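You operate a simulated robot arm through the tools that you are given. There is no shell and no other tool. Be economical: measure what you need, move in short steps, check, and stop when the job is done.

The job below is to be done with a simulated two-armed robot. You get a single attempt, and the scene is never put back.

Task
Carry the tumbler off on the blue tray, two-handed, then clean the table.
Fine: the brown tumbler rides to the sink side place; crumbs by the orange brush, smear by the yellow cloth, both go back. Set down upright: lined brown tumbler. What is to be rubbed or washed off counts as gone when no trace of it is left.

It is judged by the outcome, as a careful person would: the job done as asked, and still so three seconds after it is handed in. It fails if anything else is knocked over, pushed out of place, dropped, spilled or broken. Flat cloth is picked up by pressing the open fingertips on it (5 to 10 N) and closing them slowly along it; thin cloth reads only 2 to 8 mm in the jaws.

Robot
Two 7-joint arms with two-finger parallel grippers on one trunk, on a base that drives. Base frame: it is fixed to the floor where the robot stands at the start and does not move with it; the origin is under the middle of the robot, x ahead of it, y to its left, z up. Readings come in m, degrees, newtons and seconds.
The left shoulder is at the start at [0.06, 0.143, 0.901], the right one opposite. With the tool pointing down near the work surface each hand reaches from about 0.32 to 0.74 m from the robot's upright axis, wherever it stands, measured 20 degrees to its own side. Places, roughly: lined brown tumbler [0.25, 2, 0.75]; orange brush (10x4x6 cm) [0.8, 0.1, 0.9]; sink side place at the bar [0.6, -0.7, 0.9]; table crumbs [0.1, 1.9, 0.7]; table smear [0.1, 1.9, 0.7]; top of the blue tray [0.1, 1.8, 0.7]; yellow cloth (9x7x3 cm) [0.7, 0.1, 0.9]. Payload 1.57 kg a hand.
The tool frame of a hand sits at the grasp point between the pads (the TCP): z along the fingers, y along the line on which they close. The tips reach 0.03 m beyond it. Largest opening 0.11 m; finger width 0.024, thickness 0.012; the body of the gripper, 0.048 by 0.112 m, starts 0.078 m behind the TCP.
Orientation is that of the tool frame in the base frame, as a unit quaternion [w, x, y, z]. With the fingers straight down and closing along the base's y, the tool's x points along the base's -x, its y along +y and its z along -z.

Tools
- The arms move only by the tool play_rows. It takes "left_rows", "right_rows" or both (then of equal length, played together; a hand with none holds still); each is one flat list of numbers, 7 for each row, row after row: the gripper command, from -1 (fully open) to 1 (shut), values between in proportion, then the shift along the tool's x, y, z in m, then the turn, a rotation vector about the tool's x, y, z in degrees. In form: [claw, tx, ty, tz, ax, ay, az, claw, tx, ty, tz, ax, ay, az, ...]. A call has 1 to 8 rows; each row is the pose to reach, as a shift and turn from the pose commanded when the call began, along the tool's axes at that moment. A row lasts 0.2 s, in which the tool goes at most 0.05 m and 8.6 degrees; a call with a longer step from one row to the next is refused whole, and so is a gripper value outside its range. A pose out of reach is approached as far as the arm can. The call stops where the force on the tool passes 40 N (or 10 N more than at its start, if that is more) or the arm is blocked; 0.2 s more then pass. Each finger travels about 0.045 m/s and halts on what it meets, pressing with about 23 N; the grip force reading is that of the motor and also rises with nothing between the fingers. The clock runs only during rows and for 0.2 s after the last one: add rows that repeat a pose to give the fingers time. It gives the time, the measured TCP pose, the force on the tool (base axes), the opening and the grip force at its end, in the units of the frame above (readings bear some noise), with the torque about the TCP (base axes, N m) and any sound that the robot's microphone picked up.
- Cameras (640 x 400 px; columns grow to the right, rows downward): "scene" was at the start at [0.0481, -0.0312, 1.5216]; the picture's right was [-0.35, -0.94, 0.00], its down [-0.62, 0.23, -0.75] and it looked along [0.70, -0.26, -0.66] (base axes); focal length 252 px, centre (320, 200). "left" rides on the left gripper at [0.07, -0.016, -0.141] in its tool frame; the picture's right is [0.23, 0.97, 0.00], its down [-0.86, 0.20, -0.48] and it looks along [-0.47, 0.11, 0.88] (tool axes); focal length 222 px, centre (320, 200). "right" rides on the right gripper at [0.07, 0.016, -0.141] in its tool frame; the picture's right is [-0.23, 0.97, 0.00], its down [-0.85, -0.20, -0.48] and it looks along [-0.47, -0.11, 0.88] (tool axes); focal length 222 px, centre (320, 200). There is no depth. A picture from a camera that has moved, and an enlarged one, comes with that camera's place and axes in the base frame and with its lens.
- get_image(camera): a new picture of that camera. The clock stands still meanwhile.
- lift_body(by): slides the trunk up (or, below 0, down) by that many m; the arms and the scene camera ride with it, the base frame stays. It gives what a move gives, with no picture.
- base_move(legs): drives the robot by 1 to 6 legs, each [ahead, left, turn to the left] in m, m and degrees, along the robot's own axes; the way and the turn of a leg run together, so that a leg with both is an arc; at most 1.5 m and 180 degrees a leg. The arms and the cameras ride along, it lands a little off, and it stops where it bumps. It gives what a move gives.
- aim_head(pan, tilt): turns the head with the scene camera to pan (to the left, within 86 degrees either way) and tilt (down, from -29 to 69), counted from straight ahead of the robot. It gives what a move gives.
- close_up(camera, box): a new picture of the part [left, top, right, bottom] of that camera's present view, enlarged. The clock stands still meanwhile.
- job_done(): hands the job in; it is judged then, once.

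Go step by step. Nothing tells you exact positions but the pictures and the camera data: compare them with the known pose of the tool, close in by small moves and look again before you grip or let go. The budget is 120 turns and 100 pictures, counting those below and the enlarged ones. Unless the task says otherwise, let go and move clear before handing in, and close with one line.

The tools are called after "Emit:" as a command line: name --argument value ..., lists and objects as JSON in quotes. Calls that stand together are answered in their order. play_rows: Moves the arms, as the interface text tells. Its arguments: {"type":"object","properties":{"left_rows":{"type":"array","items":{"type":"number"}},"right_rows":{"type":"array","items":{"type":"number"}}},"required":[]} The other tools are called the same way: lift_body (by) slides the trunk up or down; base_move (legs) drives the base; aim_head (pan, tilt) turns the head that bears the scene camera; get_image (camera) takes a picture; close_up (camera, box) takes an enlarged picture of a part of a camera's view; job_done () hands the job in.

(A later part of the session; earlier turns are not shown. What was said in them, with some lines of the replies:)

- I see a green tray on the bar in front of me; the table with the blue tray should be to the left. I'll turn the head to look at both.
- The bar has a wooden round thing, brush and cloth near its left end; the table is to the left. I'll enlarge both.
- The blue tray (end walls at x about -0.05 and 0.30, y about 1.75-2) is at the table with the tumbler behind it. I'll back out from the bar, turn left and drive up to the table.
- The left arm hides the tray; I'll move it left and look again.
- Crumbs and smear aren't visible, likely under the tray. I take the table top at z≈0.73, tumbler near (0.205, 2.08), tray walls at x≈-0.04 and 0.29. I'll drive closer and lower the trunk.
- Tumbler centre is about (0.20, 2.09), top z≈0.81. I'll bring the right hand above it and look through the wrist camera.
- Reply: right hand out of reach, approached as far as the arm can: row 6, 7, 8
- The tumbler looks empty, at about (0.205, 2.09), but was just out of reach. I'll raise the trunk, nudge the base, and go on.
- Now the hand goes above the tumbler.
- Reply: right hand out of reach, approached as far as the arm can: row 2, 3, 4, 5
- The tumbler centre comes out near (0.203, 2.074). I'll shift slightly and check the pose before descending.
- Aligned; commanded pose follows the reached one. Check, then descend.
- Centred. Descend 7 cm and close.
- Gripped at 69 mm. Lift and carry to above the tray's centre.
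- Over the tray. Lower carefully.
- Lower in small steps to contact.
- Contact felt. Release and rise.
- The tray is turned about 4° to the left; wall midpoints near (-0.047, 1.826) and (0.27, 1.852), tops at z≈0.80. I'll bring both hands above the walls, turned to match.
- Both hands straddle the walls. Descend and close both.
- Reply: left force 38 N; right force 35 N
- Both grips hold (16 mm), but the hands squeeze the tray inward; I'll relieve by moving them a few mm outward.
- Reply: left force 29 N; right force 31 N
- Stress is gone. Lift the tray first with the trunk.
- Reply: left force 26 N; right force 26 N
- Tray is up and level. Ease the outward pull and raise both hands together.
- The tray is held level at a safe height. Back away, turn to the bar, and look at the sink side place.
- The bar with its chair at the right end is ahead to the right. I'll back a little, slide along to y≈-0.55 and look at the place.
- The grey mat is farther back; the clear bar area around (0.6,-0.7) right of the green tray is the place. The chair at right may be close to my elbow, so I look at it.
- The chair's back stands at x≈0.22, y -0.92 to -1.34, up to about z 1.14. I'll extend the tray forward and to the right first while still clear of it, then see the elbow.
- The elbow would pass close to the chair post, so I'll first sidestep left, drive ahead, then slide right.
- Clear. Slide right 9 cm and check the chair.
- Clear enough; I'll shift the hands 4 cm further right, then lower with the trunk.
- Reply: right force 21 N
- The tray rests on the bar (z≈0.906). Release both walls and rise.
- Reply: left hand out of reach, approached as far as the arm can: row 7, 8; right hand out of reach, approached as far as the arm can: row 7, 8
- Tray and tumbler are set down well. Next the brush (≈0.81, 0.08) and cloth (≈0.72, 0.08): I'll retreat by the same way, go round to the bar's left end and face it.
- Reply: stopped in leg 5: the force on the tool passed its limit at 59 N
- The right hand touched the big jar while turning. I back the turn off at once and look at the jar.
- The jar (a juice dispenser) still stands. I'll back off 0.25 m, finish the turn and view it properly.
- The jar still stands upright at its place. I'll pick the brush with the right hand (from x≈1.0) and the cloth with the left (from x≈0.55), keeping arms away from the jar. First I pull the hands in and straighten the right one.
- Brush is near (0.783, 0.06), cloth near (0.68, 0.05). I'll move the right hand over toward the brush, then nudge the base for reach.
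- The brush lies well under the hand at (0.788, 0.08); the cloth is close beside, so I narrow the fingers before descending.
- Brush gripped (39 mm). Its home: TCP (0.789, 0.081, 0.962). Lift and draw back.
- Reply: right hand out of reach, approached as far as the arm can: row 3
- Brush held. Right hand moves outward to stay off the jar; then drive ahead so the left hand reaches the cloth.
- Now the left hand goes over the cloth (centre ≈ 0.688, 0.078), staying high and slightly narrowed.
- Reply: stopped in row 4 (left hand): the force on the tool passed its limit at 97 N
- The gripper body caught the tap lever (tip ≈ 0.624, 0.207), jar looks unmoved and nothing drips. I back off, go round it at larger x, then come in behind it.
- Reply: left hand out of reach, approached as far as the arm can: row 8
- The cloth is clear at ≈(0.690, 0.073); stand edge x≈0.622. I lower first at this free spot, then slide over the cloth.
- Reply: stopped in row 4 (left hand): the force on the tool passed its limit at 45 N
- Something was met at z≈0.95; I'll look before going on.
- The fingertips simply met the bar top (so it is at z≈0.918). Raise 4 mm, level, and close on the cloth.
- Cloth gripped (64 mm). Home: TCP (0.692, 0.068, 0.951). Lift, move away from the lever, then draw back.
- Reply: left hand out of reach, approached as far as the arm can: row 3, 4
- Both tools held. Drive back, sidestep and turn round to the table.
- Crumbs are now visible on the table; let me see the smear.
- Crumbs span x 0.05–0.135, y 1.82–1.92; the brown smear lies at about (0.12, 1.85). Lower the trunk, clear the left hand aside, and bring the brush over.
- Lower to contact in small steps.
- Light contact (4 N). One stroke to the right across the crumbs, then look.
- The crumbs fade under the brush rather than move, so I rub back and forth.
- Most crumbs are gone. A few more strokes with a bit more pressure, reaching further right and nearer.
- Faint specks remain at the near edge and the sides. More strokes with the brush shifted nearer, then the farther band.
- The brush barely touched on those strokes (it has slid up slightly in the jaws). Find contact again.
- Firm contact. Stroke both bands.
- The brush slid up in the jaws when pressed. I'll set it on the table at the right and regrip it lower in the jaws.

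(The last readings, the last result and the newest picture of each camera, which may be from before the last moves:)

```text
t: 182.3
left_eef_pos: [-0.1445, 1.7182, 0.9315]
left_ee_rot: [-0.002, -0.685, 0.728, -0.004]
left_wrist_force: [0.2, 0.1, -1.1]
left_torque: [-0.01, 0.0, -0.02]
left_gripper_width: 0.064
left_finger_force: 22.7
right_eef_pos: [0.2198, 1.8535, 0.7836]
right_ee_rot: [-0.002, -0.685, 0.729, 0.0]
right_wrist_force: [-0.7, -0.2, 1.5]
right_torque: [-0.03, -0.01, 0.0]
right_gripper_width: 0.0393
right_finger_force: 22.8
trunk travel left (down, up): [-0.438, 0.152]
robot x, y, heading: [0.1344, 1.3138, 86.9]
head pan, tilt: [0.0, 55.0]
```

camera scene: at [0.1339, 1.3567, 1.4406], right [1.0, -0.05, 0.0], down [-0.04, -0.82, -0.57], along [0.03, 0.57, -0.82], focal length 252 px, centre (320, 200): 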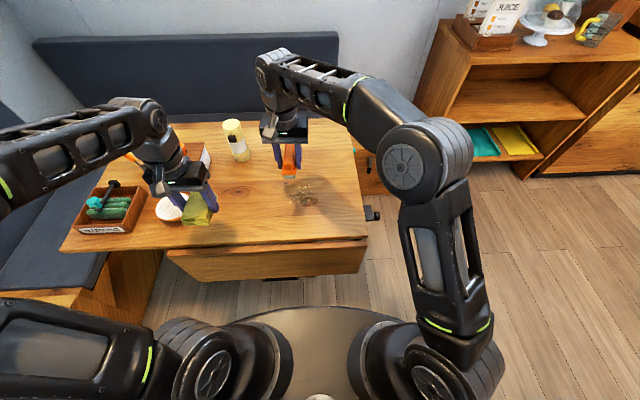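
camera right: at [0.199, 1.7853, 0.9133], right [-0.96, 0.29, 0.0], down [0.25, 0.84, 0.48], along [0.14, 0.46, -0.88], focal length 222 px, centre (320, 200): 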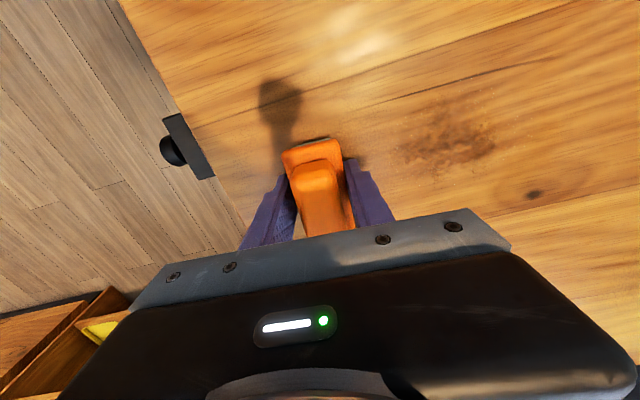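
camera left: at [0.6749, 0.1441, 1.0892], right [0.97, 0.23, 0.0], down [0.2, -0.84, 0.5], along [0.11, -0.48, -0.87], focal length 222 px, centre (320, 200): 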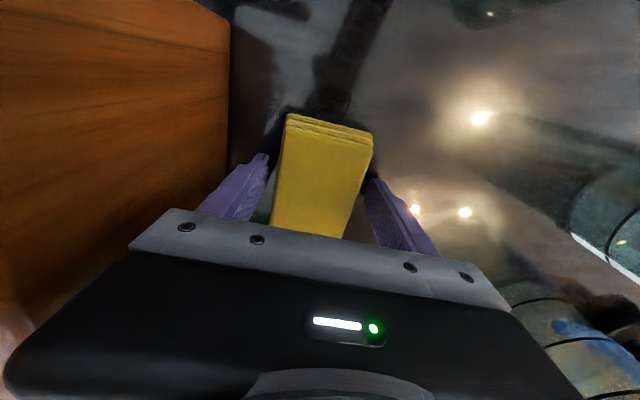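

Regripped on the table. Now gentle-pressure strokes: near band there and back.

Emit:
play_rows --right_rows '[1, 0.015, 0.02, 0.002, 0, 0, 0, 1, 0.02, 0.045, 0.0025, 0, 0, 0, 1, 0.022, 0.07, 0.0025, 0, 0, 0, 1, 0.024, 0.095, 0.0025, 0, 0, 0, 1, 0.026, 0.12, 0.0025, 0, 0, 0, 1, 0.028, 0.145, 0.0025, 0, 0, 0, 1, 0.03, 0.17, 0.0025, 0, 0, 0, 1, 0.032, 0.195, 0.0025, 0, 0, 0]'

Emit:
play_rows --right_rows '[1, -0.002, -0.025, 0.001, 0, 0, 0, 1, -0.004, -0.05, 0.001, 0, 0, 0, 1, -0.006, -0.075, 0.001, 0, 0, 0, 1, -0.008, -0.1, 0.001, 0, 0, 0, 1, -0.01, -0.125, 0.001, 0, 0, 0, 1, -0.01, -0.15, 0.001, 0, 0, 0, 1, -0.02, -0.15, 0.001, 0, 0, 0, 1, -0.035, -0.15, 0.001, 0, 0, 0]'

Emit:
play_rows --right_rows '[1, 0, 0.025, 0.001, 0, 0, 0, 1, 0, 0.05, 0.001, 0, 0, 0, 1, 0, 0.075, 0.001, 0, 0, 0, 1, 0, 0.1, 0.001, 0, 0, 0, 1, 0, 0.125, 0.001, 0, 0, 0, 1, 0, 0.15, 0.001, 0, 0, 0, 1, 0.0, 0.125, 0.001, 0, 0, 0, 1, 0, 0.1, 0.001, 0, 0, 0]'

Emit:
play_rows --right_rows '[1, 0, -0.025, 0.001, 0, 0, 0, 1, 0, -0.05, 0.001, 0, 0, 0, 1, 0, -0.075, 0.001, 0, 0, 0, 1, 0, -0.11, 0, 0, 0, 0, 1, 0, -0.11, -0.02, 0, 0, 0, 1, 0, -0.14, -0.05, 0, 0, 0, 1, 0, -0.17, -0.08, 0, 0, 0, 1, 0, -0.2, -0.1, 0, 0, 0]'

Emit:
close_up --camera "scene" --box '[260, 165, 360, 225]'

```text
t: 184.1
left_eef_pos: [-0.1448, 1.7162, 0.9325]
left_ee_rot: [-0.003, -0.686, 0.728, -0.002]
left_wrist_force: [-0.7, 0.1, -0.5]
left_torque: [-0.02, -0.01, -0.01]
left_gripper_width: 0.0643
left_finger_force: 22.6
right_eef_pos: [0.0228, 1.8313, 0.7817]
right_ee_rot: [-0.002, -0.685, 0.729, 0.0]
right_wrist_force: [2.5, 1.0, 13.9]
right_torque: [-0.06, -0.1, 0.11]
right_gripper_width: 0.0391
right_finger_force: 23.4
trunk travel left (down, up): [-0.438, 0.152]
robot x, y, heading: [0.1325, 1.3129, 86.8]
head pan, tilt: [0.0, 55.0]
```

```text
t: 185.9
left_eef_pos: [-0.1445, 1.7176, 0.9325]
left_ee_rot: [-0.002, -0.686, 0.728, -0.002]
left_wrist_force: [0.3, -1.1, -1.4]
left_torque: [0.02, 0.02, 0.02]
left_gripper_width: 0.0639
left_finger_force: 22.8
right_eef_pos: [0.1758, 1.858, 0.7803]
right_ee_rot: [-0.001, -0.686, 0.728, -0.002]
right_wrist_force: [0.5, -4.9, 12.6]
right_torque: [-0.27, 0.0, 0.04]
right_gripper_width: 0.039
right_finger_force: 22.1
trunk travel left (down, up): [-0.438, 0.152]
robot x, y, heading: [0.1337, 1.3165, 87.0]
head pan, tilt: [0.0, 55.0]
```

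```text
t: 187.7
left_eef_pos: [-0.1435, 1.7174, 0.9325]
left_ee_rot: [-0.002, -0.685, 0.728, -0.003]
left_wrist_force: [-0.3, -0.7, -1.6]
left_torque: [-0.01, -0.01, 0.0]
left_gripper_width: 0.0641
left_finger_force: 22.8
right_eef_pos: [0.0739, 1.8645, 0.7794]
right_ee_rot: [-0.002, -0.686, 0.728, 0.001]
right_wrist_force: [-3.2, 1.2, 12.2]
right_torque: [-0.06, 0.11, -0.05]
right_gripper_width: 0.0392
right_finger_force: 22.5
trunk travel left (down, up): [-0.438, 0.152]
robot x, y, heading: [0.1332, 1.3155, 87.1]
head pan, tilt: [0.0, 55.0]
```

```text
t: 189.5
left_eef_pos: [-0.1446, 1.719, 0.9318]
left_ee_rot: [-0.003, -0.685, 0.729, -0.003]
left_wrist_force: [-0.4, 0.5, -0.7]
left_torque: [0.0, -0.04, -0.02]
left_gripper_width: 0.0643
left_finger_force: 22.7
right_eef_pos: [0.2776, 1.8522, 0.8785]
right_ee_rot: [-0.001, -0.686, 0.728, -0.002]
right_wrist_force: [0.4, 0.4, -0.3]
right_torque: [-0.01, 0.01, 0.01]
right_gripper_width: 0.0392
right_finger_force: 23.0
trunk travel left (down, up): [-0.438, 0.152]
robot x, y, heading: [0.1364, 1.3134, 86.9]
head pan, tilt: [0.0, 55.0]
```

```text
6.40 times, centred on (310, 195) of scene
camera zoom: at [0.1352, 1.356, 1.4406], right [1.0, -0.05, 0.0], down [-0.04, -0.82, -0.57], along [0.03, 0.57, -0.82], focal length 1616 px, centre (384, 232)
```

zoom: 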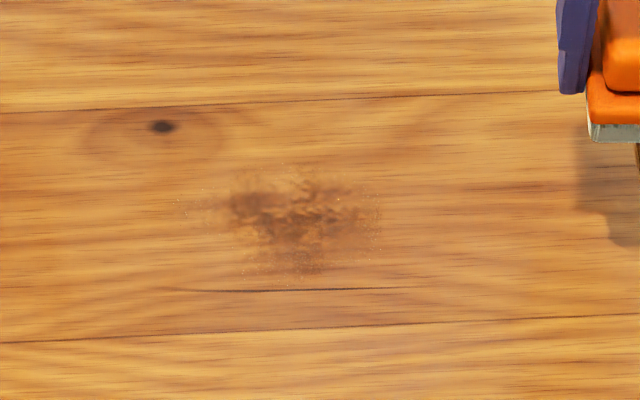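

Nearly gone. Another set of strokes.

Emit:
play_rows --right_rows '[1, 0.0, 0.035, 0.03, 0, 0, 0, 1, 0.0, 0.065, 0.07, 0, 0, 0, 1, 0.005, 0.085, 0.1, 0, 0, 0, 1, 0.006, 0.11, 0.1005, 0, 0, 0, 1, 0.008, 0.14, 0.1005, 0, 0, 0, 1, 0.01, 0.17, 0.1005, 0, 0, 0, 1, 0.012, 0.2, 0.1005, 0, 0, 0, 1, 0.014, 0.245, 0.1005, 0, 0, 0]'

Emit:
play_rows --right_rows '[1, 0.0, -0.025, 0.001, 0, 0, 0, 1, -0.002, -0.05, 0.001, 0, 0, 0, 1, -0.003, -0.075, 0.001, 0, 0, 0, 1, -0.004, -0.1, 0.001, 0, 0, 0, 1, -0.005, -0.125, 0.001, 0, 0, 0, 1, -0.006, -0.15, 0.001, 0, 0, 0, 1, -0.005, -0.12, 0.001, 0, 0, 0, 1, -0.003, -0.09, 0.001, 0, 0, 0]'

Emit:
play_rows --right_rows '[1, 0.0, 0.03, 0.001, 0, 0, 0, 1, 0, 0.06, 0.001, 0, 0, 0, 1, 0, 0.085, 0.001, 0, 0, 0, 1, -0.02, 0.085, 0.001, 0, 0, 0, 1, -0.02, 0.055, 0.001, 0, 0, 0, 1, -0.02, 0.025, 0.001, 0, 0, 0, 1, -0.02, -0.005, 0.001, 0, 0, 0, 1, -0.02, -0.04, 0.001, 0, 0, 0]'

Emit:
play_rows --right_rows '[1, 0, 0.03, 0.001, 0, 0, 0, 1, 0, 0.06, 0.001, 0, 0, 0, 1, 0, 0.09, 0.001, 0, 0, 0, 1, 0, 0.06, 0.001, 0, 0, 0, 1, 0.015, 0.03, 0.001, 0, 0, 0, 1, 0.015, 0, 0.001, 0, 0, 0, 1, 0.015, -0.03, 0.001, 0, 0, 0, 1, 0.015, -0.03, -0.03, 0, 0, 0]'

Emit:
play_rows --right_rows '[1, 0, -0.03, -0.03, 0, 0, 0, 1, 0, -0.06, -0.06, 0, 0, 0, 1, 0, -0.1, -0.07, 0, 0, 0, 1, 0, -0.14, -0.07, 0, 0, 0]'

Emit:
close_up --camera "scene" --box '[260, 165, 360, 225]'

```text
t: 191.3
left_eef_pos: [-0.1453, 1.7183, 0.9322]
left_ee_rot: [-0.001, -0.685, 0.728, -0.003]
left_wrist_force: [-0.7, -0.2, -0.6]
left_torque: [-0.02, 0.02, -0.01]
left_gripper_width: 0.064
left_finger_force: 23.1
right_eef_pos: [0.029, 1.8539, 0.7793]
right_ee_rot: [-0.002, -0.685, 0.729, 0.0]
right_wrist_force: [-0.4, -0.4, 1.4]
right_torque: [0.08, 0.0, 0.03]
right_gripper_width: 0.0392
right_finger_force: 23.1
trunk travel left (down, up): [-0.438, 0.152]
robot x, y, heading: [0.1334, 1.3141, 86.7]
head pan, tilt: [0.0, 55.0]
```

```text
t: 193.1
left_eef_pos: [-0.1435, 1.7175, 0.9319]
left_ee_rot: [-0.002, -0.685, 0.728, -0.002]
left_wrist_force: [-0.1, -0.6, -0.3]
left_torque: [0.02, 0.0, 0.01]
left_gripper_width: 0.0641
left_finger_force: 23.2
right_eef_pos: [0.1204, 1.8504, 0.7775]
right_ee_rot: [0.0, -0.685, 0.729, -0.001]
right_wrist_force: [3.7, -1.1, 11.7]
right_torque: [0.21, -0.16, -0.04]
right_gripper_width: 0.039
right_finger_force: 23.0
trunk travel left (down, up): [-0.438, 0.152]
robot x, y, heading: [0.1331, 1.3181, 86.9]
head pan, tilt: [0.0, 55.0]
```

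```text
t: 194.9
left_eef_pos: [-0.1448, 1.7191, 0.9326]
left_ee_rot: [-0.002, -0.685, 0.729, -0.003]
left_wrist_force: [-0.1, -0.7, -0.2]
left_torque: [-0.01, -0.02, 0.01]
left_gripper_width: 0.0641
left_finger_force: 22.7
right_eef_pos: [0.1585, 1.8685, 0.7775]
right_ee_rot: [0.0, -0.685, 0.729, 0.0]
right_wrist_force: [-0.6, -0.1, 7.5]
right_torque: [0.09, 0.08, -0.07]
right_gripper_width: 0.0395
right_finger_force: 22.7
trunk travel left (down, up): [-0.438, 0.152]
robot x, y, heading: [0.1346, 1.3138, 86.8]
head pan, tilt: [0.0, 55.0]
```

```text
t: 196.7
left_eef_pos: [-0.1444, 1.7184, 0.9322]
left_ee_rot: [-0.002, -0.685, 0.729, -0.003]
left_wrist_force: [-0.6, -0.1, -0.2]
left_torque: [0.01, 0.0, 0.04]
left_gripper_width: 0.0642
left_finger_force: 23.1
right_eef_pos: [0.1906, 1.8513, 0.8066]
right_ee_rot: [-0.001, -0.685, 0.728, -0.002]
right_wrist_force: [0.3, -0.2, -0.5]
right_torque: [0.0, -0.02, 0.02]
right_gripper_width: 0.039
right_finger_force: 23.3
trunk travel left (down, up): [-0.438, 0.152]
robot x, y, heading: [0.1346, 1.3191, 86.9]
head pan, tilt: [0.0, 55.0]
```

```text
t: 197.7
left_eef_pos: [-0.1439, 1.7176, 0.9322]
left_ee_rot: [-0.002, -0.685, 0.729, -0.004]
left_wrist_force: [0.5, -0.2, -0.6]
left_torque: [-0.03, 0.03, 0.03]
left_gripper_width: 0.064
left_finger_force: 23.0
right_eef_pos: [0.3316, 1.8446, 0.8761]
right_ee_rot: [-0.001, -0.685, 0.728, 0.0]
right_wrist_force: [0.6, 1.6, -0.1]
right_torque: [-0.01, 0.01, -0.02]
right_gripper_width: 0.0391
right_finger_force: 23.1
trunk travel left (down, up): [-0.438, 0.152]
robot x, y, heading: [0.1307, 1.3095, 86.9]
head pan, tilt: [0.0, 55.0]
```

```text
6.40 times, centred on (310, 195) of scene
camera zoom: at [0.1353, 1.356, 1.4406], right [1.0, -0.05, 0.0], down [-0.04, -0.82, -0.57], along [0.03, 0.57, -0.82], focal length 1616 px, centre (384, 232)
```

zoom: 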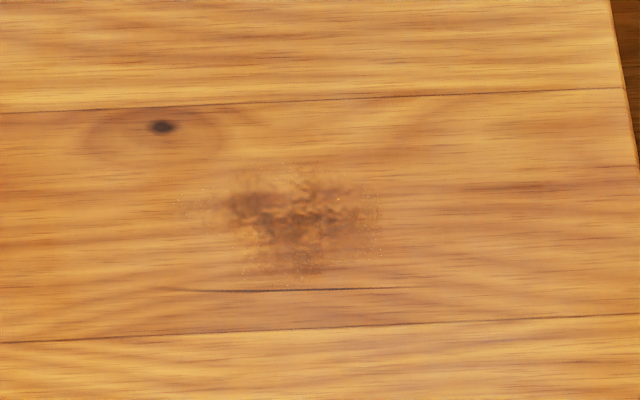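

Only faint flecks remain around the smear. Now the cloth: move the right hand away and set the cloth down on the table to regrip it higher.

Emit:
play_rows --left_rows '[1, -0.03, -0.03, 0, 0, 0, 0, 1, -0.06, -0.06, 0, 0, 0, 0, 1, -0.0856, -0.085, 0.02, 0, 0, 0, 1, -0.0856, -0.085, 0.06, 0, 0, 0, 1, -0.0856, -0.085, 0.1, 0, 0, 0, 1, -0.0856, -0.085, 0.14, 0, 0, 0, 1, -0.0856, -0.085, 0.15, 0, 0, 0, 1, -0.0856, -0.085, 0.15, 0, 0, 0]' --right_rows '[1, 0.02, -0.03, -0.02, 0, 0, 0, 1, 0.04, -0.06, -0.04, 0, 0, 0, 1, 0.06, -0.09, -0.06, 0, 0, 0, 1, 0.06, -0.09, -0.06, 0, 0, 0, 1, 0.06, -0.09, -0.06, 0, 0, 0, 1, 0.06, -0.09, -0.06, 0, 0, 0, 1, 0.06, -0.09, -0.06, 0, 0, 0, 1, 0.06, -0.09, -0.06, 0, 0, 0]'

Emit:
play_rows --left_rows '[1, 0, 0, 0.003, 0, 0, 0, 1, 0, 0, 0.006, 0, 0, 0, 1, 0, 0, 0.008, 0, 0, 0, 1, 0, 0, 0.008, 0, 0, 0]'

```text
t: 199.5
left_eef_pos: [-0.0536, 1.7983, 0.7829]
left_ee_rot: [-0.002, -0.685, 0.728, -0.003]
left_wrist_force: [-0.8, -1.1, -0.2]
left_torque: [0.03, -0.02, -0.04]
left_gripper_width: 0.0638
left_finger_force: 22.8
right_eef_pos: [0.4169, 1.7808, 0.938]
right_ee_rot: [-0.001, -0.685, 0.728, -0.001]
right_wrist_force: [0.3, 0.4, -1.3]
right_torque: [-0.03, -0.03, -0.01]
right_gripper_width: 0.0393
right_finger_force: 22.6
trunk travel left (down, up): [-0.438, 0.152]
robot x, y, heading: [0.1324, 1.3158, 87.4]
head pan, tilt: [0.0, 55.0]
```

```text
t: 200.5
left_eef_pos: [-0.0535, 1.797, 0.7744]
left_ee_rot: [-0.002, -0.685, 0.729, -0.004]
left_wrist_force: [0.7, -0.1, -0.3]
left_torque: [0.0, -0.01, 0.0]
left_gripper_width: 0.064
left_finger_force: 22.9
right_eef_pos: [0.4167, 1.7809, 0.938]
right_ee_rot: [-0.001, -0.685, 0.729, 0.0]
right_wrist_force: [-0.7, 0.3, -1.3]
right_torque: [-0.01, -0.01, 0.01]
right_gripper_width: 0.0392
right_finger_force: 22.4
trunk travel left (down, up): [-0.438, 0.152]
robot x, y, heading: [0.132, 1.3167, 86.8]
head pan, tilt: [0.0, 55.0]
```

Emit:
play_rows --left_rows '[1, 0, 0, 0.002, 0, 0, 0, 1, 0, 0, 0.004, 0, 0, 0, 1, 0, 0, 0.0055, 0, 0, 0]'

```text
t: 201.3
left_eef_pos: [-0.0531, 1.797, 0.7698]
left_ee_rot: [-0.001, -0.685, 0.728, -0.001]
left_wrist_force: [-1.2, -1.5, 14.7]
left_torque: [-0.23, 0.06, 0.01]
left_gripper_width: 0.0642
left_finger_force: 22.8
right_eef_pos: [0.4162, 1.7799, 0.9387]
right_ee_rot: [-0.001, -0.685, 0.728, -0.001]
right_wrist_force: [0.8, 1.1, -1.3]
right_torque: [0.0, 0.02, 0.03]
right_gripper_width: 0.0391
right_finger_force: 23.7
trunk travel left (down, up): [-0.438, 0.152]
robot x, y, heading: [0.1355, 1.3146, 86.5]
head pan, tilt: [0.0, 55.0]
```

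Emit:
play_rows --left_rows '[0, 0, 0, -0.001, 0, 0, 0, -0.4, 0, 0, -0.002, 0, 0, 0, -0.4, 0, 0, -0.008, 0, 0, 0, -0.4, 0, 0, -0.0125, 0, 0, 0, 0, 0, 0, -0.0125, 0, 0, 0, 0.5, 0, 0, -0.0125, 0, 0, 0, 0.8, 0, 0, -0.0125, 0, 0, 0, 0.8, 0, 0, -0.0125, 0, 0, 0]'

Emit:
get_image --camera "left"

```text
t: 203.1
left_eef_pos: [-0.0542, 1.798, 0.7802]
left_ee_rot: [-0.002, -0.686, 0.728, -0.002]
left_wrist_force: [-0.1, 0.3, -0.4]
left_torque: [0.01, 0.01, -0.03]
left_gripper_width: 0.0642
left_finger_force: 23.1
right_eef_pos: [0.4169, 1.7798, 0.9379]
right_ee_rot: [-0.001, -0.686, 0.728, 0.001]
right_wrist_force: [0.0, -0.6, -0.7]
right_torque: [-0.02, 0.03, 0.0]
right_gripper_width: 0.039
right_finger_force: 23.6
trunk travel left (down, up): [-0.438, 0.152]
robot x, y, heading: [0.1346, 1.3158, 86.9]
head pan, tilt: [0.0, 55.0]
```

```text
28 pictures are left
camera left: at [-0.0429, 1.7291, 0.9221], right [-0.99, -0.17, 0.0], down [-0.15, 0.87, 0.47], along [-0.08, 0.47, -0.88], focal length 222 px, centre (320, 200)
```

left: 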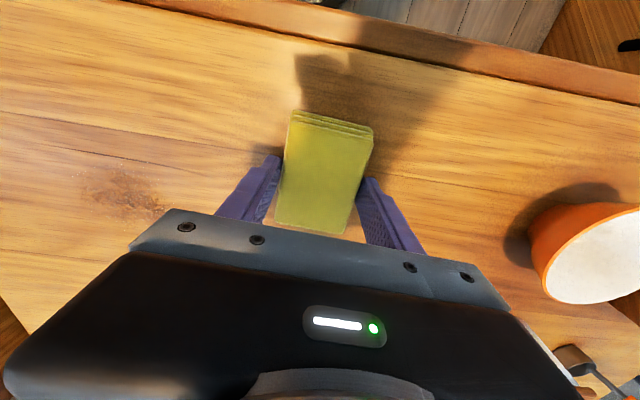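

Cloth regripped with its lower part free. Move to the smear and wipe.

Emit:
play_rows --left_rows '[1, 0, 0, -0.02, 0, 0, 0, 1, -0.02, -0.035, -0.02, 0, 0, 0, 1, -0.04, -0.07, -0.02, 0, 0, 0, 1, -0.0585, -0.1, -0.015, 0, 0, 0, 1, -0.0585, -0.1, 0.0, 0, 0, 0, 1, -0.0585, -0.1, 0.003, 0, 0, 0, 1, -0.0585, -0.1, 0.003, 0, 0, 0]'

Emit:
play_rows --left_rows '[1, -0.001, -0.02, 0.001, 0, 0, 0, 1, -0.0025, -0.04, 0.001, 0, 0, 0, 1, -0.004, -0.06, 0.001, 0, 0, 0, 1, -0.005, -0.08, 0.001, 0, 0, 0, 1, -0.006, -0.1, 0.001, 0, 0, 0, 1, -0.007, -0.12, 0.001, 0, 0, 0, 1, -0.006, -0.1, 0.001, 0, 0, 0, 1, -0.005, -0.08, 0.001, 0, 0, 0]'

Emit:
play_rows --left_rows '[1, 0.001, 0.02, 0, 0, 0, 0, 1, 0.0025, 0.04, 0, 0, 0, 0, 1, 0.004, 0.06, 0, 0, 0, 0, 1, 0.005, 0.08, 0, 0, 0, 0, 1, 0.004, 0.06, 0, 0, 0, 0, 1, 0.0025, 0.04, 0, 0, 0, 0, 1, 0.001, 0.02, 0, 0, 0, 0, 1, 0, 0, 0, 0, 0, 0]'

```text
t: 204.7
left_eef_pos: [0.049, 1.8511, 0.7807]
left_ee_rot: [0.001, -0.685, 0.729, 0.0]
left_wrist_force: [-3.5, -1.3, 28.7]
left_torque: [-0.1, 0.15, 0.08]
left_gripper_width: 0.0641
left_finger_force: 22.8
right_eef_pos: [0.4167, 1.78, 0.9398]
right_ee_rot: [-0.001, -0.685, 0.728, 0.001]
right_wrist_force: [0.1, 0.5, -1.9]
right_torque: [-0.01, 0.02, 0.0]
right_gripper_width: 0.039
right_finger_force: 22.8
trunk travel left (down, up): [-0.438, 0.152]
robot x, y, heading: [0.1322, 1.3161, 86.6]
head pan, tilt: [0.0, 55.0]
```

```text
t: 206.5
left_eef_pos: [0.1322, 1.8508, 0.7764]
left_ee_rot: [-0.002, -0.685, 0.729, -0.003]
left_wrist_force: [5.3, 0.3, 9.8]
left_torque: [0.03, -0.19, -0.04]
left_gripper_width: 0.0642
left_finger_force: 23.5
right_eef_pos: [0.4172, 1.781, 0.9379]
right_ee_rot: [-0.001, -0.685, 0.729, 0.0]
right_wrist_force: [-0.2, 0.2, -0.6]
right_torque: [-0.02, -0.02, 0.02]
right_gripper_width: 0.0391
right_finger_force: 22.9
trunk travel left (down, up): [-0.438, 0.152]
robot x, y, heading: [0.134, 1.3187, 86.7]
head pan, tilt: [0.0, 55.0]
```

```text
t: 208.3
left_eef_pos: [0.131, 1.8497, 0.7762]
left_ee_rot: [-0.002, -0.685, 0.728, -0.003]
left_wrist_force: [0.0, -0.2, 0.2]
left_torque: [0.0, -0.04, -0.01]
left_gripper_width: 0.0643
left_finger_force: 23.1
right_eef_pos: [0.4166, 1.7825, 0.9374]
right_ee_rot: [-0.002, -0.686, 0.728, 0.0]
right_wrist_force: [0.2, -0.2, 0.0]
right_torque: [-0.01, -0.01, -0.02]
right_gripper_width: 0.039
right_finger_force: 23.2
trunk travel left (down, up): [-0.438, 0.152]
robot x, y, heading: [0.1339, 1.3146, 86.8]
head pan, tilt: [0.0, 55.0]
```

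Emit:
play_rows --left_rows '[1, -0.001, -0.02, 0.002, 0, 0, 0, 1, -0.003, -0.04, 0.002, 0, 0, 0, 1, -0.001, -0.01, 0.002, 0, 0, 0, 1, 0.001, 0.02, 0.0025, 0, 0, 0, 1, 0.002, 0.04, 0.0025, 0, 0, 0, 1, 0.003, 0.06, 0.0025, 0, 0, 0, 1, 0.004, 0.08, 0.0025, 0, 0, 0, 1, 0.004, 0.04, 0.003, 0, 0, 0]'

Emit:
play_rows --left_rows '[1, 0.01, -0.02, 0.001, 0, 0, 0, 1, 0.01, -0.05, 0.001, 0, 0, 0, 1, 0.01, -0.02, 0.001, 0, 0, 0, 1, -0.01, 0.02, 0.001, 0, 0, 0, 1, -0.01, 0.05, 0.001, 0, 0, 0, 1, 0, 0.06, -0.03, 0, 0, 0, 1, 0.02, 0.1, -0.05, 0, 0, 0, 1, 0.04, 0.14, -0.06, 0, 0, 0]'

Emit:
close_up --camera "scene" --box '[260, 165, 360, 225]'

```text
t: 210.1
left_eef_pos: [0.0858, 1.8478, 0.7734]
left_ee_rot: [-0.003, -0.687, 0.727, -0.001]
left_wrist_force: [-13.3, 0.9, 27.9]
left_torque: [0.02, 0.51, -0.03]
left_gripper_width: 0.0648
left_finger_force: 23.1
right_eef_pos: [0.416, 1.7799, 0.9401]
right_ee_rot: [-0.001, -0.686, 0.728, 0.0]
right_wrist_force: [0.2, 0.2, -1.3]
right_torque: [0.0, 0.02, 0.02]
right_gripper_width: 0.0393
right_finger_force: 22.3
trunk travel left (down, up): [-0.438, 0.152]
robot x, y, heading: [0.1348, 1.3178, 87.2]
head pan, tilt: [0.0, 55.0]
```

```text
t: 211.9
left_eef_pos: [-0.054, 1.8151, 0.8364]
left_ee_rot: [-0.002, -0.685, 0.728, -0.004]
left_wrist_force: [0.4, -0.2, -0.3]
left_torque: [0.03, 0.03, 0.01]
left_gripper_width: 0.0641
left_finger_force: 22.7
right_eef_pos: [0.4157, 1.7791, 0.9376]
right_ee_rot: [-0.001, -0.685, 0.728, 0.001]
right_wrist_force: [-0.9, 0.9, -0.2]
right_torque: [-0.04, 0.0, -0.01]
right_gripper_width: 0.0393
right_finger_force: 23.1
trunk travel left (down, up): [-0.438, 0.152]
robot x, y, heading: [0.1305, 1.3154, 86.9]
head pan, tilt: [0.0, 55.0]
```

```text
6.40 times, centred on (310, 195) of scene
camera zoom: at [0.1344, 1.3557, 1.4406], right [1.0, -0.05, 0.0], down [-0.04, -0.82, -0.57], along [0.03, 0.57, -0.82], focal length 1616 px, centre (384, 232)
```

zoom: 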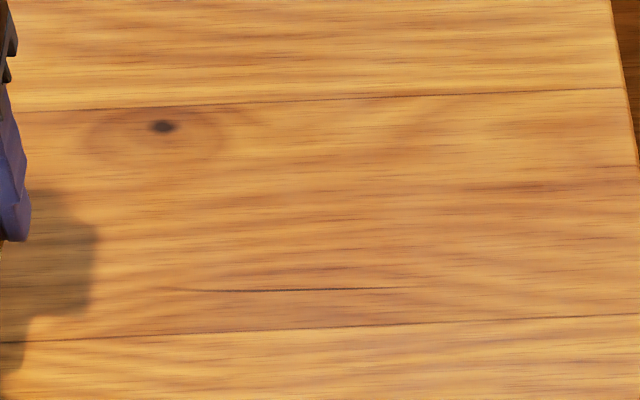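

The table looks clean. One tighter check from the left wrist camera.

Emit:
play_rows --left_rows '[1, 0.02, -0.02, -0.03, 0, 0, 0, 1, 0.04, -0.04, -0.06, 0, 0, 0, 1, 0.06, -0.06, -0.08, 0, 0, 0, 1, 0.08, -0.09, -0.08, 0, 0, 0, 1, 0.1, -0.12, -0.08, 0, 0, 0]'

Emit:
get_image --camera "left"

Emit:
close_up --camera "scene" --box '[200, 100, 380, 250]'

```text
t: 213.1
left_eef_pos: [0.0623, 1.711, 0.917]
left_ee_rot: [-0.002, -0.685, 0.728, -0.002]
left_wrist_force: [0.0, -0.2, -0.5]
left_torque: [-0.02, 0.01, -0.02]
left_gripper_width: 0.0641
left_finger_force: 22.6
right_eef_pos: [0.4163, 1.7808, 0.9383]
right_ee_rot: [-0.001, -0.686, 0.728, 0.0]
right_wrist_force: [0.3, -0.9, -1.2]
right_torque: [0.01, 0.01, -0.01]
right_gripper_width: 0.0393
right_finger_force: 22.8
trunk travel left (down, up): [-0.438, 0.152]
robot x, y, heading: [0.1336, 1.3134, 87.1]
head pan, tilt: [0.0, 55.0]
```

```text
26 pictures are left
camera left: at [0.072, 1.6416, 1.0584], right [-0.99, -0.17, 0.0], down [-0.15, 0.87, 0.47], along [-0.08, 0.47, -0.88], focal length 222 px, centre (320, 200)
```

left: 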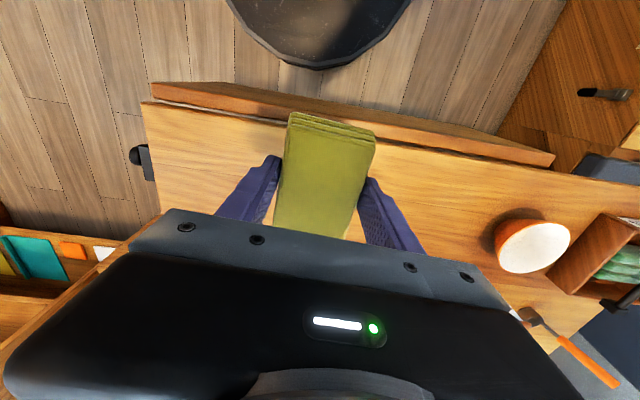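

```text
2.67 times, centred on (290, 175) of scene
camera zoom: at [0.1351, 1.356, 1.4406], right [1.0, -0.05, 0.0], down [-0.04, -0.82, -0.57], along [0.03, 0.57, -0.82], focal length 674 px, centre (400, 267)
```

zoom: 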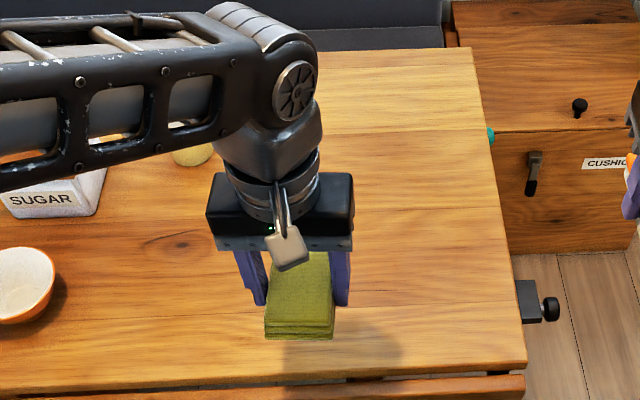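

The table is clean. Now raise the trunk, restore the hands to carrying positions and drive back to the bar's end, retracing the way.

Emit:
lift_body --by 0.15

Emit:
play_rows --left_rows '[1, -0.02, 0.03, 0, 0, 0, 0, 1, -0.04, 0.06, 0, 0, 0, 0, 1, -0.06, 0.09, -0.01, 0, 0, 0, 1, -0.07, 0.11, -0.015, 0, 0, 0]' --right_rows '[1, 0.02, 0, 0, 0, 0, 0, 1, 0.04, 0, 0, 0, 0, 0, 1, 0.06, 0, 0, 0, 0, 0, 1, 0.08, 0, 0, 0, 0, 0]'

Emit:
base_move --legs '[[-0.33, 0, 0], [0, 0, -177], [0, 0.45, 0]]'

Emit:
aim_head --pan 0 --tilt 52

Emit:
get_image --camera "scene"

```text
t: 214.8
left_eef_pos: [0.0606, 1.7121, 1.0662]
left_ee_rot: [-0.002, -0.685, 0.728, -0.003]
left_wrist_force: [-0.9, -0.4, -1.8]
left_torque: [-0.02, 0.04, 0.0]
left_gripper_width: 0.064
left_finger_force: 22.6
right_eef_pos: [0.4174, 1.7812, 1.0881]
right_ee_rot: [-0.002, -0.685, 0.729, 0.0]
right_wrist_force: [-0.2, 0.4, -1.6]
right_torque: [0.0, -0.02, 0.01]
right_gripper_width: 0.0392
right_finger_force: 22.8
trunk travel left (down, up): [-0.588, 0.002]
robot x, y, heading: [0.1363, 1.3175, 87.1]
head pan, tilt: [0.0, 55.0]
```

```text
t: 215.8
left_eef_pos: [-0.0455, 1.785, 1.0836]
left_ee_rot: [-0.002, -0.685, 0.728, -0.004]
left_wrist_force: [0.1, 0.2, -0.2]
left_torque: [0.03, -0.02, 0.0]
left_gripper_width: 0.0642
left_finger_force: 22.9
right_eef_pos: [0.4121, 1.7003, 1.089]
right_ee_rot: [-0.001, -0.685, 0.729, 0.001]
right_wrist_force: [-0.5, -0.1, -1.1]
right_torque: [0.03, 0.02, 0.01]
right_gripper_width: 0.0392
right_finger_force: 22.7
trunk travel left (down, up): [-0.588, 0.002]
robot x, y, heading: [0.1328, 1.315, 86.8]
head pan, tilt: [0.0, 55.0]
```

```text
t: 227.5
left_eef_pos: [0.7683, 0.5358, 1.0833]
left_ee_rot: [-0.004, 0.709, 0.705, 0.002]
left_wrist_force: [0.1, 0.9, 0.1]
left_torque: [0.0, 0.07, -0.01]
left_gripper_width: 0.0642
left_finger_force: 23.2
right_eef_pos: [0.3087, 0.5956, 1.0895]
right_ee_rot: [0.0, 0.709, 0.705, 0.001]
right_wrist_force: [0.8, -0.1, -0.7]
right_torque: [0.04, 0.04, -0.01]
right_gripper_width: 0.0392
right_finger_force: 22.6
trunk travel left (down, up): [-0.588, 0.002]
robot x, y, heading: [0.567, 0.9962, -89.8]
head pan, tilt: [0.0, 55.0]
```

```text
t: 228.2
left_eef_pos: [0.7673, 0.5366, 1.0836]
left_ee_rot: [-0.004, 0.709, 0.705, 0.001]
left_wrist_force: [-0.9, -0.5, -0.2]
left_torque: [-0.01, -0.01, 0.03]
left_gripper_width: 0.0642
left_finger_force: 22.8
right_eef_pos: [0.3077, 0.5954, 1.0875]
right_ee_rot: [-0.001, 0.709, 0.705, 0.001]
right_wrist_force: [-0.3, -0.3, 0.1]
right_torque: [-0.01, 0.0, 0.01]
right_gripper_width: 0.0392
right_finger_force: 22.8
trunk travel left (down, up): [-0.588, 0.002]
robot x, y, heading: [0.5657, 0.9924, -89.7]
head pan, tilt: [0.0, 52.0]
```

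```text
24 pictures are left
camera scene: at [0.5637, 0.9485, 1.5945], right [-1.0, 0.0, 0.0], down [0.0, 0.79, -0.62], along [0.0, -0.62, -0.79], focal length 252 px, centre (320, 200)
```

scene: 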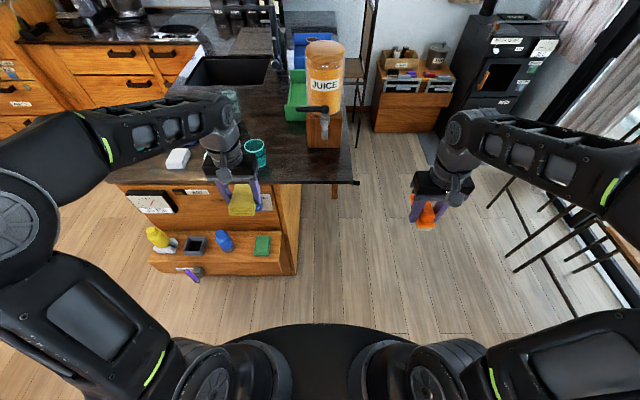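

Drive up as before.

Emit:
base_move --legs '[[0.258, 0.01, 0]]'

```text
t: 230.0
left_eef_pos: [0.7786, 0.2767, 1.0825]
left_ee_rot: [-0.003, 0.709, 0.705, 0.002]
left_wrist_force: [-0.6, -0.1, -0.8]
left_torque: [0.03, -0.02, 0.01]
left_gripper_width: 0.0642
left_finger_force: 23.1
right_eef_pos: [0.3193, 0.3374, 1.088]
right_ee_rot: [-0.001, 0.709, 0.705, 0.001]
right_wrist_force: [0.4, -0.4, -0.3]
right_torque: [0.04, 0.03, 0.0]
right_gripper_width: 0.039
right_finger_force: 23.1
trunk travel left (down, up): [-0.588, 0.002]
robot x, y, heading: [0.5744, 0.7375, -90.0]
head pan, tilt: [0.0, 52.0]
```

Emit:
play_rows --left_rows '[1, -0.045, -0.003, 0, 0, 0, 0, 1, -0.09, -0.006, 0.005, 0, 0, 0, 1, -0.135, -0.01, 0.01, 0, 0, 0, 1, -0.175, -0.013, 0.03, 0, 0, 0, 1, -0.178, -0.013, 0.07, 0, 0, 0, 1, -0.2, -0.04, 0.085, 0, 0, 0, 1, -0.208, -0.075, 0.085, 0, 0, 0, 1, -0.208, -0.0865, 0.085, 0, 0, 0]'

Emit:
get_image --camera "left"

```text
t: 231.8
left_eef_pos: [0.6897, 0.0711, 0.9969]
left_ee_rot: [-0.002, 0.71, 0.705, 0.002]
left_wrist_force: [0.5, 0.8, 0.1]
left_torque: [-0.03, 0.0, 0.01]
left_gripper_width: 0.0639
left_finger_force: 22.9
right_eef_pos: [0.3178, 0.3385, 1.0884]
right_ee_rot: [-0.001, 0.709, 0.705, 0.002]
right_wrist_force: [0.8, -0.8, 0.6]
right_torque: [-0.01, 0.02, 0.03]
right_gripper_width: 0.0394
right_finger_force: 22.8
trunk travel left (down, up): [-0.588, 0.002]
robot x, y, heading: [0.5752, 0.7391, -89.7]
head pan, tilt: [0.0, 52.0]
```

```text
23 pictures are left
camera left: at [0.6729, 0.1399, 1.1379], right [0.98, 0.22, 0.0], down [0.19, -0.86, 0.47], along [0.11, -0.46, -0.88], focal length 222 px, centre (320, 200)
```

left: 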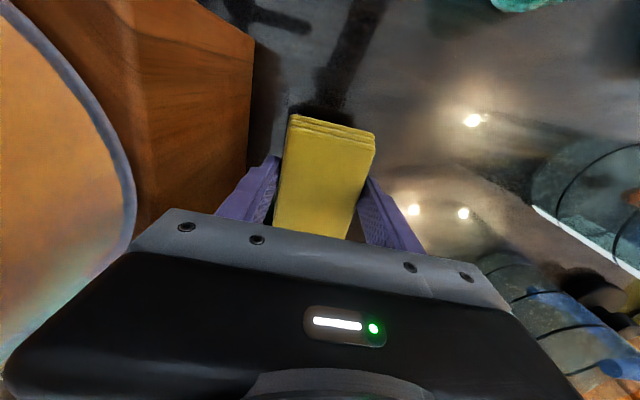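

Emit:
play_rows --left_rows '[1, 0.002, 0.001, 0.02, 0, 0, 0, 1, 0.002, 0.001, 0.037, 0, 0, 0, 1, 0.002, 0.001, 0.039, 0, 0, 0, 1, 0.002, 0.001, 0.041, 0, 0, 0, 1, 0.002, 0.001, 0.041, 0, 0, 0]'

```text
t: 233.0
left_eef_pos: [0.6902, 0.0736, 0.956]
left_ee_rot: [-0.003, 0.709, 0.705, 0.002]
left_wrist_force: [-0.3, 0.0, -0.6]
left_torque: [0.0, 0.03, 0.02]
left_gripper_width: 0.0642
left_finger_force: 23.3
right_eef_pos: [0.3189, 0.3384, 1.088]
right_ee_rot: [0.0, 0.71, 0.705, 0.002]
right_wrist_force: [-0.1, -0.6, -0.3]
right_torque: [0.04, 0.01, 0.01]
right_gripper_width: 0.0392
right_finger_force: 22.8
trunk travel left (down, up): [-0.588, 0.002]
robot x, y, heading: [0.5771, 0.735, -90.2]
head pan, tilt: [0.0, 52.0]
```

Emit:
play_rows --left_rows '[1, 0.004, 0.001, 0.002, 0, 0, 0, 1, 0.004, 0.001, 0.003, 0, 0, 0, 1, 0.004, 0.001, 0.003, 0, 0, 0]'

```text
t: 233.8
left_eef_pos: [0.6913, 0.0775, 0.9517]
left_ee_rot: [-0.003, 0.71, 0.704, 0.003]
left_wrist_force: [-0.2, 0.0, 0.2]
left_torque: [0.01, -0.01, -0.02]
left_gripper_width: 0.0643
left_finger_force: 23.5
right_eef_pos: [0.3184, 0.3368, 1.0882]
right_ee_rot: [0.001, 0.709, 0.705, 0.002]
right_wrist_force: [0.4, 0.5, 0.1]
right_torque: [-0.01, 0.0, 0.02]
right_gripper_width: 0.0391
right_finger_force: 23.1
trunk travel left (down, up): [-0.588, 0.002]
robot x, y, heading: [0.5752, 0.7357, -90.1]
head pan, tilt: [0.0, 52.0]
```

Emit:
play_rows --left_rows '[1, -0.008, 0, 0, 0, 0, 0, 1, -0.008, 0, 0.0015, 0, 0, 0, 1, -0.008, 0, 0.003, 0, 0, 0, 1, -0.008, 0, 0.003, 0, 0, 0]'

```text
t: 234.8
left_eef_pos: [0.6905, 0.0705, 0.9514]
left_ee_rot: [-0.002, 0.71, 0.705, 0.001]
left_wrist_force: [-2.6, -3.8, 16.6]
left_torque: [0.4, -0.06, 0.03]
left_gripper_width: 0.0642
left_finger_force: 24.0
right_eef_pos: [0.3176, 0.3401, 1.0878]
right_ee_rot: [0.0, 0.709, 0.705, 0.001]
right_wrist_force: [-0.4, -0.4, -0.9]
right_torque: [-0.03, -0.02, 0.0]
right_gripper_width: 0.0391
right_finger_force: 22.8
trunk travel left (down, up): [-0.588, 0.002]
robot x, y, heading: [0.5764, 0.7378, -90.0]
head pan, tilt: [0.0, 52.0]
```

Cloth is on the bar at its home. Release, rise, move clear.

Emit:
play_rows --left_rows '[0.2, 0, 0, -0.002, 0, 0, 0, -0.4, 0, 0, -0.002, 0, 0, 0, -0.5, 0, 0, -0.002, 0, 0, 0, -0.5, 0, 0, -0.03, 0, 0, 0, -0.5, 0, 0.02, -0.06, 0, 0, 0, -0.5, 0, 0.06, -0.08, 0, 0, 0, -0.5, 0.03, 0.08, -0.1, 0, 0, 0, -0.5, 0.07, 0.09, -0.12, 0, 0, 0]'

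Emit:
play_rows --left_rows '[-0.5, 0.04, 0, 0, 0, 0, 0, -0.5, 0.08, 0, 0, 0, 0, 0, -0.5, 0.12, 0, 0, 0, 0, 0, -0.5, 0.16, 0, 0, 0, 0, 0]'

Emit:
close_up --camera "scene" --box '[200, 80, 400, 260]'

```text
t: 236.6
left_eef_pos: [0.7827, 0.1408, 1.0693]
left_ee_rot: [-0.003, 0.71, 0.705, 0.003]
left_wrist_force: [-0.3, 0.3, 0.8]
left_torque: [-0.03, 0.01, -0.01]
left_gripper_width: 0.0827
left_finger_force: 0.0
left hand out of reach, approached as far as the arm can: row 6
right_eef_pos: [0.3191, 0.3394, 1.0882]
right_ee_rot: [0.0, 0.71, 0.705, 0.001]
right_wrist_force: [-0.7, -0.7, -1.1]
right_torque: [-0.03, -0.03, 0.0]
right_gripper_width: 0.0392
right_finger_force: 23.0
trunk travel left (down, up): [-0.588, 0.002]
robot x, y, heading: [0.5774, 0.7357, -89.9]
head pan, tilt: [0.0, 52.0]
```

```text
t: 237.6
left_eef_pos: [0.7847, 0.3015, 1.0705]
left_ee_rot: [-0.002, 0.709, 0.705, 0.003]
left_wrist_force: [-0.1, -0.2, -0.8]
left_torque: [-0.02, 0.02, 0.03]
left_gripper_width: 0.0826
left_finger_force: 0.1
right_eef_pos: [0.3192, 0.3397, 1.0896]
right_ee_rot: [0.001, 0.71, 0.704, 0.002]
right_wrist_force: [0.4, -0.6, -0.7]
right_torque: [-0.03, -0.01, 0.03]
right_gripper_width: 0.039
right_finger_force: 22.9
trunk travel left (down, up): [-0.588, 0.002]
robot x, y, heading: [0.5724, 0.7359, -90.0]
head pan, tilt: [0.0, 52.0]
```

```text
2.22 times, centred on (300, 170) of scene
camera zoom: at [0.5746, 0.692, 1.5945], right [-1.0, 0.0, 0.0], down [0.0, 0.79, -0.62], along [0.0, -0.62, -0.79], focal length 561 px, centre (364, 267)
```

zoom: 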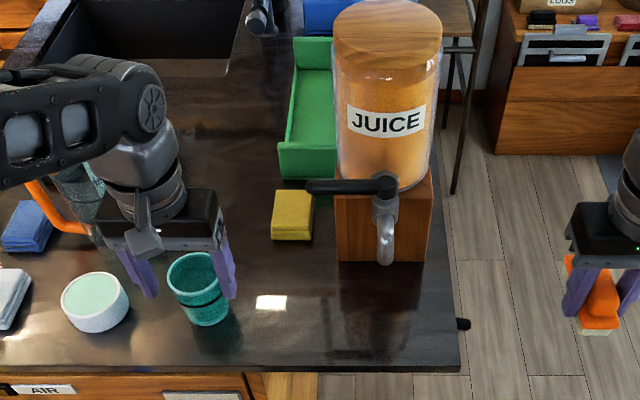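

Cloth is back in place. Back off, adjust hands, and go to the brush's position.

Emit:
base_move --legs '[[-0.3, 0, 0], [0, 0.365, 0]]'

Emit:
play_rows --left_rows '[-0.5, 0.02, 0, 0, 0, 0, 0, -0.5, 0.05, 0, 0, 0, 0, 0, -0.5, 0.08, 0, 0, 0, 0, 0, -0.5, 0.08, 0, 0, 0, 0, 0]' --right_rows '[1, 0.0, 0.035, 0, 0, 0, 0, 1, 0.0, 0.07, 0, 0, 0, 0, 1, 0, 0.105, 0, 0, 0, 0, 1, 0, 0.105, 0, 0, 0, 0]'

Emit:
base_move --legs '[[0.315, 0, 0]]'

```text
t: 241.6
left_eef_pos: [1.1546, 0.6015, 1.0696]
left_ee_rot: [-0.003, 0.707, 0.707, 0.002]
left_wrist_force: [0.6, -0.6, 0.0]
left_torque: [-0.01, 0.02, 0.0]
left_gripper_width: 0.0826
left_finger_force: 0.0
right_eef_pos: [0.6901, 0.6365, 1.0874]
right_ee_rot: [-0.001, 0.707, 0.707, 0.001]
right_wrist_force: [0.3, 0.0, -0.8]
right_torque: [0.01, 0.01, -0.03]
right_gripper_width: 0.0395
right_finger_force: 22.8
trunk travel left (down, up): [-0.588, 0.002]
robot x, y, heading: [0.9463, 1.0386, -89.8]
head pan, tilt: [0.0, 52.0]
```

```text
t: 242.6
left_eef_pos: [1.1562, 0.6821, 1.0713]
left_ee_rot: [-0.003, 0.707, 0.707, 0.002]
left_wrist_force: [-0.2, -0.6, 0.1]
left_torque: [0.0, -0.01, 0.0]
left_gripper_width: 0.0824
left_finger_force: 0.1
right_eef_pos: [0.7954, 0.6367, 1.0894]
right_ee_rot: [-0.001, 0.708, 0.707, 0.002]
right_wrist_force: [0.0, -0.8, -0.7]
right_torque: [-0.01, -0.03, 0.02]
right_gripper_width: 0.0391
right_finger_force: 22.8
trunk travel left (down, up): [-0.588, 0.002]
robot x, y, heading: [0.9443, 1.0416, -89.4]
head pan, tilt: [0.0, 52.0]
```

```text
t: 244.7
left_eef_pos: [1.1528, 0.3609, 1.0699]
left_ee_rot: [-0.003, 0.711, 0.703, 0.002]
left_wrist_force: [-0.1, -0.7, 0.7]
left_torque: [0.05, 0.0, 0.01]
left_gripper_width: 0.0824
left_finger_force: 0.1
right_eef_pos: [0.7909, 0.3186, 1.088]
right_ee_rot: [-0.001, 0.712, 0.702, 0.002]
right_wrist_force: [-0.4, -0.4, -1.8]
right_torque: [0.02, 0.0, -0.03]
right_gripper_width: 0.0395
right_finger_force: 22.9
trunk travel left (down, up): [-0.588, 0.002]
robot x, y, heading: [0.9437, 0.7184, -90.2]
head pan, tilt: [0.0, 52.0]
```

Emit:
play_rows --right_rows '[1, -0.045, 0, 0, 0, 0, 0, 1, -0.09, 0, 0, 0, 0, -0.4, 1, -0.135, 0, 0.0, 0, 0, -0.8, 1, -0.175, 0, 0.02, 0, 0, -0.8, 1, -0.21, 0.001, 0.045, 0, 0, -0.8, 1, -0.236, 0.001, 0.07, 0, 0, -0.8, 1, -0.236, 0.001, 0.1, 0, 0, -0.8, 1, -0.236, 0.001, 0.115, 0, 0, -0.8]'

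Emit:
get_image --camera "right"

```text
t: 246.5
left_eef_pos: [1.1531, 0.3618, 1.071]
left_ee_rot: [-0.003, 0.711, 0.703, 0.002]
left_wrist_force: [0.6, -0.4, 0.8]
left_torque: [0.03, -0.02, -0.03]
left_gripper_width: 0.0826
left_finger_force: 0.0
right_eef_pos: [0.7863, 0.0838, 0.9726]
right_ee_rot: [-0.001, 0.707, 0.707, 0.001]
right_wrist_force: [0.6, 0.2, -0.7]
right_torque: [0.03, -0.02, -0.02]
right_gripper_width: 0.039
right_finger_force: 23.0
trunk travel left (down, up): [-0.588, 0.002]
robot x, y, heading: [0.9416, 0.7227, -90.1]
head pan, tilt: [0.0, 52.0]
```

```text
21 pictures are left
camera right: at [0.8035, 0.1526, 1.1132], right [0.97, -0.23, 0.0], down [-0.2, -0.86, 0.48], along [-0.11, -0.46, -0.88], focal length 222 px, centre (320, 200)
```

right: 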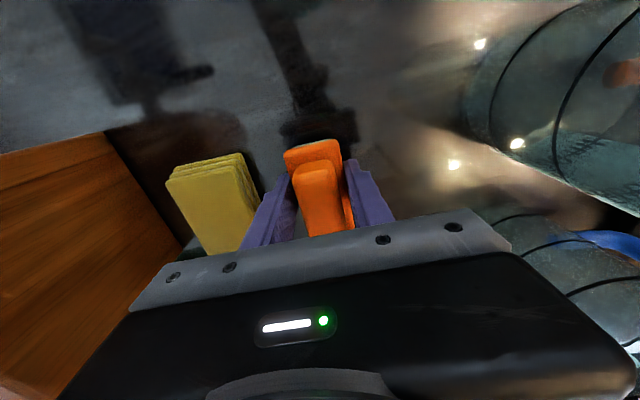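

Emit:
play_rows --right_rows '[1, -0.002, 0.002, 0.008, 0, 0, 0, 1, -0.002, 0.002, 0.012, 0, 0, 0, 1, -0.002, 0.002, 0.014, 0, 0, 0, 1, -0.002, 0.002, 0.0155, 0, 0, 0, 1, -0.002, 0.002, 0.0155, 0, 0, 0]'

```text
t: 247.7
left_eef_pos: [1.1541, 0.3634, 1.0706]
left_ee_rot: [-0.003, 0.711, 0.703, 0.001]
left_wrist_force: [-0.7, 0.2, 0.2]
left_torque: [-0.04, 0.02, 0.03]
left_gripper_width: 0.0822
left_finger_force: 0.1
right_eef_pos: [0.792, 0.083, 0.9574]
right_ee_rot: [0.0, 0.706, 0.708, 0.001]
right_wrist_force: [-0.5, 0.8, -0.4]
right_torque: [-0.06, 0.01, -0.01]
right_gripper_width: 0.0392
right_finger_force: 22.7
trunk travel left (down, up): [-0.588, 0.002]
robot x, y, heading: [0.9484, 0.7229, -90.1]
head pan, tilt: [0.0, 52.0]
```

Emit:
play_rows --right_rows '[1, 0, -0.002, 0.0015, 0, 0, 0, 1, 0, -0.002, 0.003, 0, 0, 0, 1, 0, -0.002, 0.003, 0, 0, 0]'

```text
t: 248.5
left_eef_pos: [1.1525, 0.3639, 1.0713]
left_ee_rot: [-0.003, 0.711, 0.703, 0.001]
left_wrist_force: [-0.6, 0.5, 0.5]
left_torque: [-0.02, -0.03, 0.01]
left_gripper_width: 0.0823
left_finger_force: 0.1
right_eef_pos: [0.7919, 0.0828, 0.9565]
right_ee_rot: [0.002, 0.707, 0.707, 0.001]
right_wrist_force: [2.6, -1.4, 14.2]
right_torque: [-0.32, 0.0, 0.06]
right_gripper_width: 0.0393
right_finger_force: 22.5
trunk travel left (down, up): [-0.588, 0.002]
robot x, y, heading: [0.9429, 0.7188, -90.2]
head pan, tilt: [0.0, 52.0]
```

Contact. Release gently, rise, draw back.

Emit:
play_rows --right_rows '[0.25, 0, 0, -0.002, 0, 0, 0, -0.05, 0, 0, -0.002, 0, 0, 0, -0.05, 0, 0, -0.002, 0, 0, 0, -0.05, 0, 0, -0.03, 0, 0, 0, -0.05, 0, 0, -0.07, 0, 0, 0, -0.05, 0.01, 0, -0.1, 0, 0, 0, -0.05, 0.04, 0, -0.12, 0, 0, 0, -0.05, 0.08, 0, -0.13, 0, 0, 0]'

Emit:
play_rows --right_rows '[-0.05, 0.04, 0, 0, 0, 0, 0, -0.05, 0.08, 0, 0, 0, 0, 0, -0.05, 0.12, 0, 0, 0, 0, 0, -0.05, 0.16, 0, 0, 0, 0, 0]'

Emit:
base_move --legs '[[-0.3, 0, 0]]'

Emit:
close_up --camera "scene" --box '[240, 50, 480, 230]'

```text
t: 250.3
left_eef_pos: [1.1517, 0.3628, 1.0718]
left_ee_rot: [-0.002, 0.711, 0.703, 0.001]
left_wrist_force: [0.1, -0.2, 0.4]
left_torque: [-0.02, 0.04, 0.0]
left_gripper_width: 0.0826
left_finger_force: 0.0
right_eef_pos: [0.7895, 0.1632, 1.0859]
right_ee_rot: [-0.001, 0.707, 0.707, 0.002]
right_wrist_force: [0.2, 0.4, -0.4]
right_torque: [-0.02, 0.0, 0.0]
right_gripper_width: 0.0578
right_finger_force: 0.1
trunk travel left (down, up): [-0.588, 0.002]
robot x, y, heading: [0.9459, 0.718, -90.1]
head pan, tilt: [0.0, 52.0]
```

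```text
t: 251.3
left_eef_pos: [1.1528, 0.3627, 1.0711]
left_ee_rot: [-0.003, 0.711, 0.704, 0.002]
left_wrist_force: [0.6, 0.3, 0.2]
left_torque: [0.01, 0.02, 0.02]
left_gripper_width: 0.0826
left_finger_force: 0.1
right_eef_pos: [0.7892, 0.3263, 1.0861]
right_ee_rot: [0.0, 0.706, 0.708, 0.002]
right_wrist_force: [0.1, 0.0, 0.0]
right_torque: [-0.02, -0.01, -0.03]
right_gripper_width: 0.0579
right_finger_force: 0.1
trunk travel left (down, up): [-0.588, 0.002]
robot x, y, heading: [0.9436, 0.7217, -90.3]
head pan, tilt: [0.0, 52.0]
```

```text
t: 253.3
left_eef_pos: [1.1523, 0.6564, 1.0704]
left_ee_rot: [-0.003, 0.713, 0.701, 0.001]
left_wrist_force: [-0.8, -0.4, -0.4]
left_torque: [-0.04, 0.0, 0.01]
left_gripper_width: 0.0827
left_finger_force: 0.0
right_eef_pos: [0.7889, 0.6211, 1.0867]
right_ee_rot: [0.0, 0.707, 0.707, 0.001]
right_wrist_force: [-0.6, 1.0, 0.8]
right_torque: [0.0, 0.0, 0.0]
right_gripper_width: 0.0577
right_finger_force: 0.1
trunk travel left (down, up): [-0.588, 0.002]
robot x, y, heading: [0.9433, 1.0154, -90.4]
head pan, tilt: [0.0, 52.0]
```

```text
2.22 times, centred on (360, 140) of scene
camera zoom: at [0.9455, 0.969, 1.5945], right [-1.0, 0.01, 0.0], down [0.01, 0.79, -0.62], along [0.0, -0.62, -0.79], focal length 561 px, centre (231, 333)
```

zoom: 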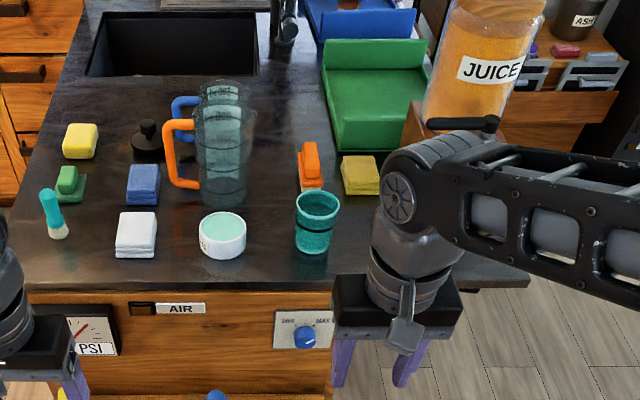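

The brush and cloth are back in their places, the jar, cup and everything else stand as before, and the hands are clear. The table is clean, and the tumbler was upright on the tray when last seen, so I hand in.

Emit:
job_done

```text
The job is handed in.
```

I carried the brown tumbler on the blue tray with both hands and left it upright on the tray at the sink side place. The table crumbs and smear show no trace, and the orange brush and yellow cloth are back where they were. My hands bumped the juice dispenser twice on the way. It still looks upright and in place, with nothing dripping, but I can't rule out a shift of up to about a centimetre.
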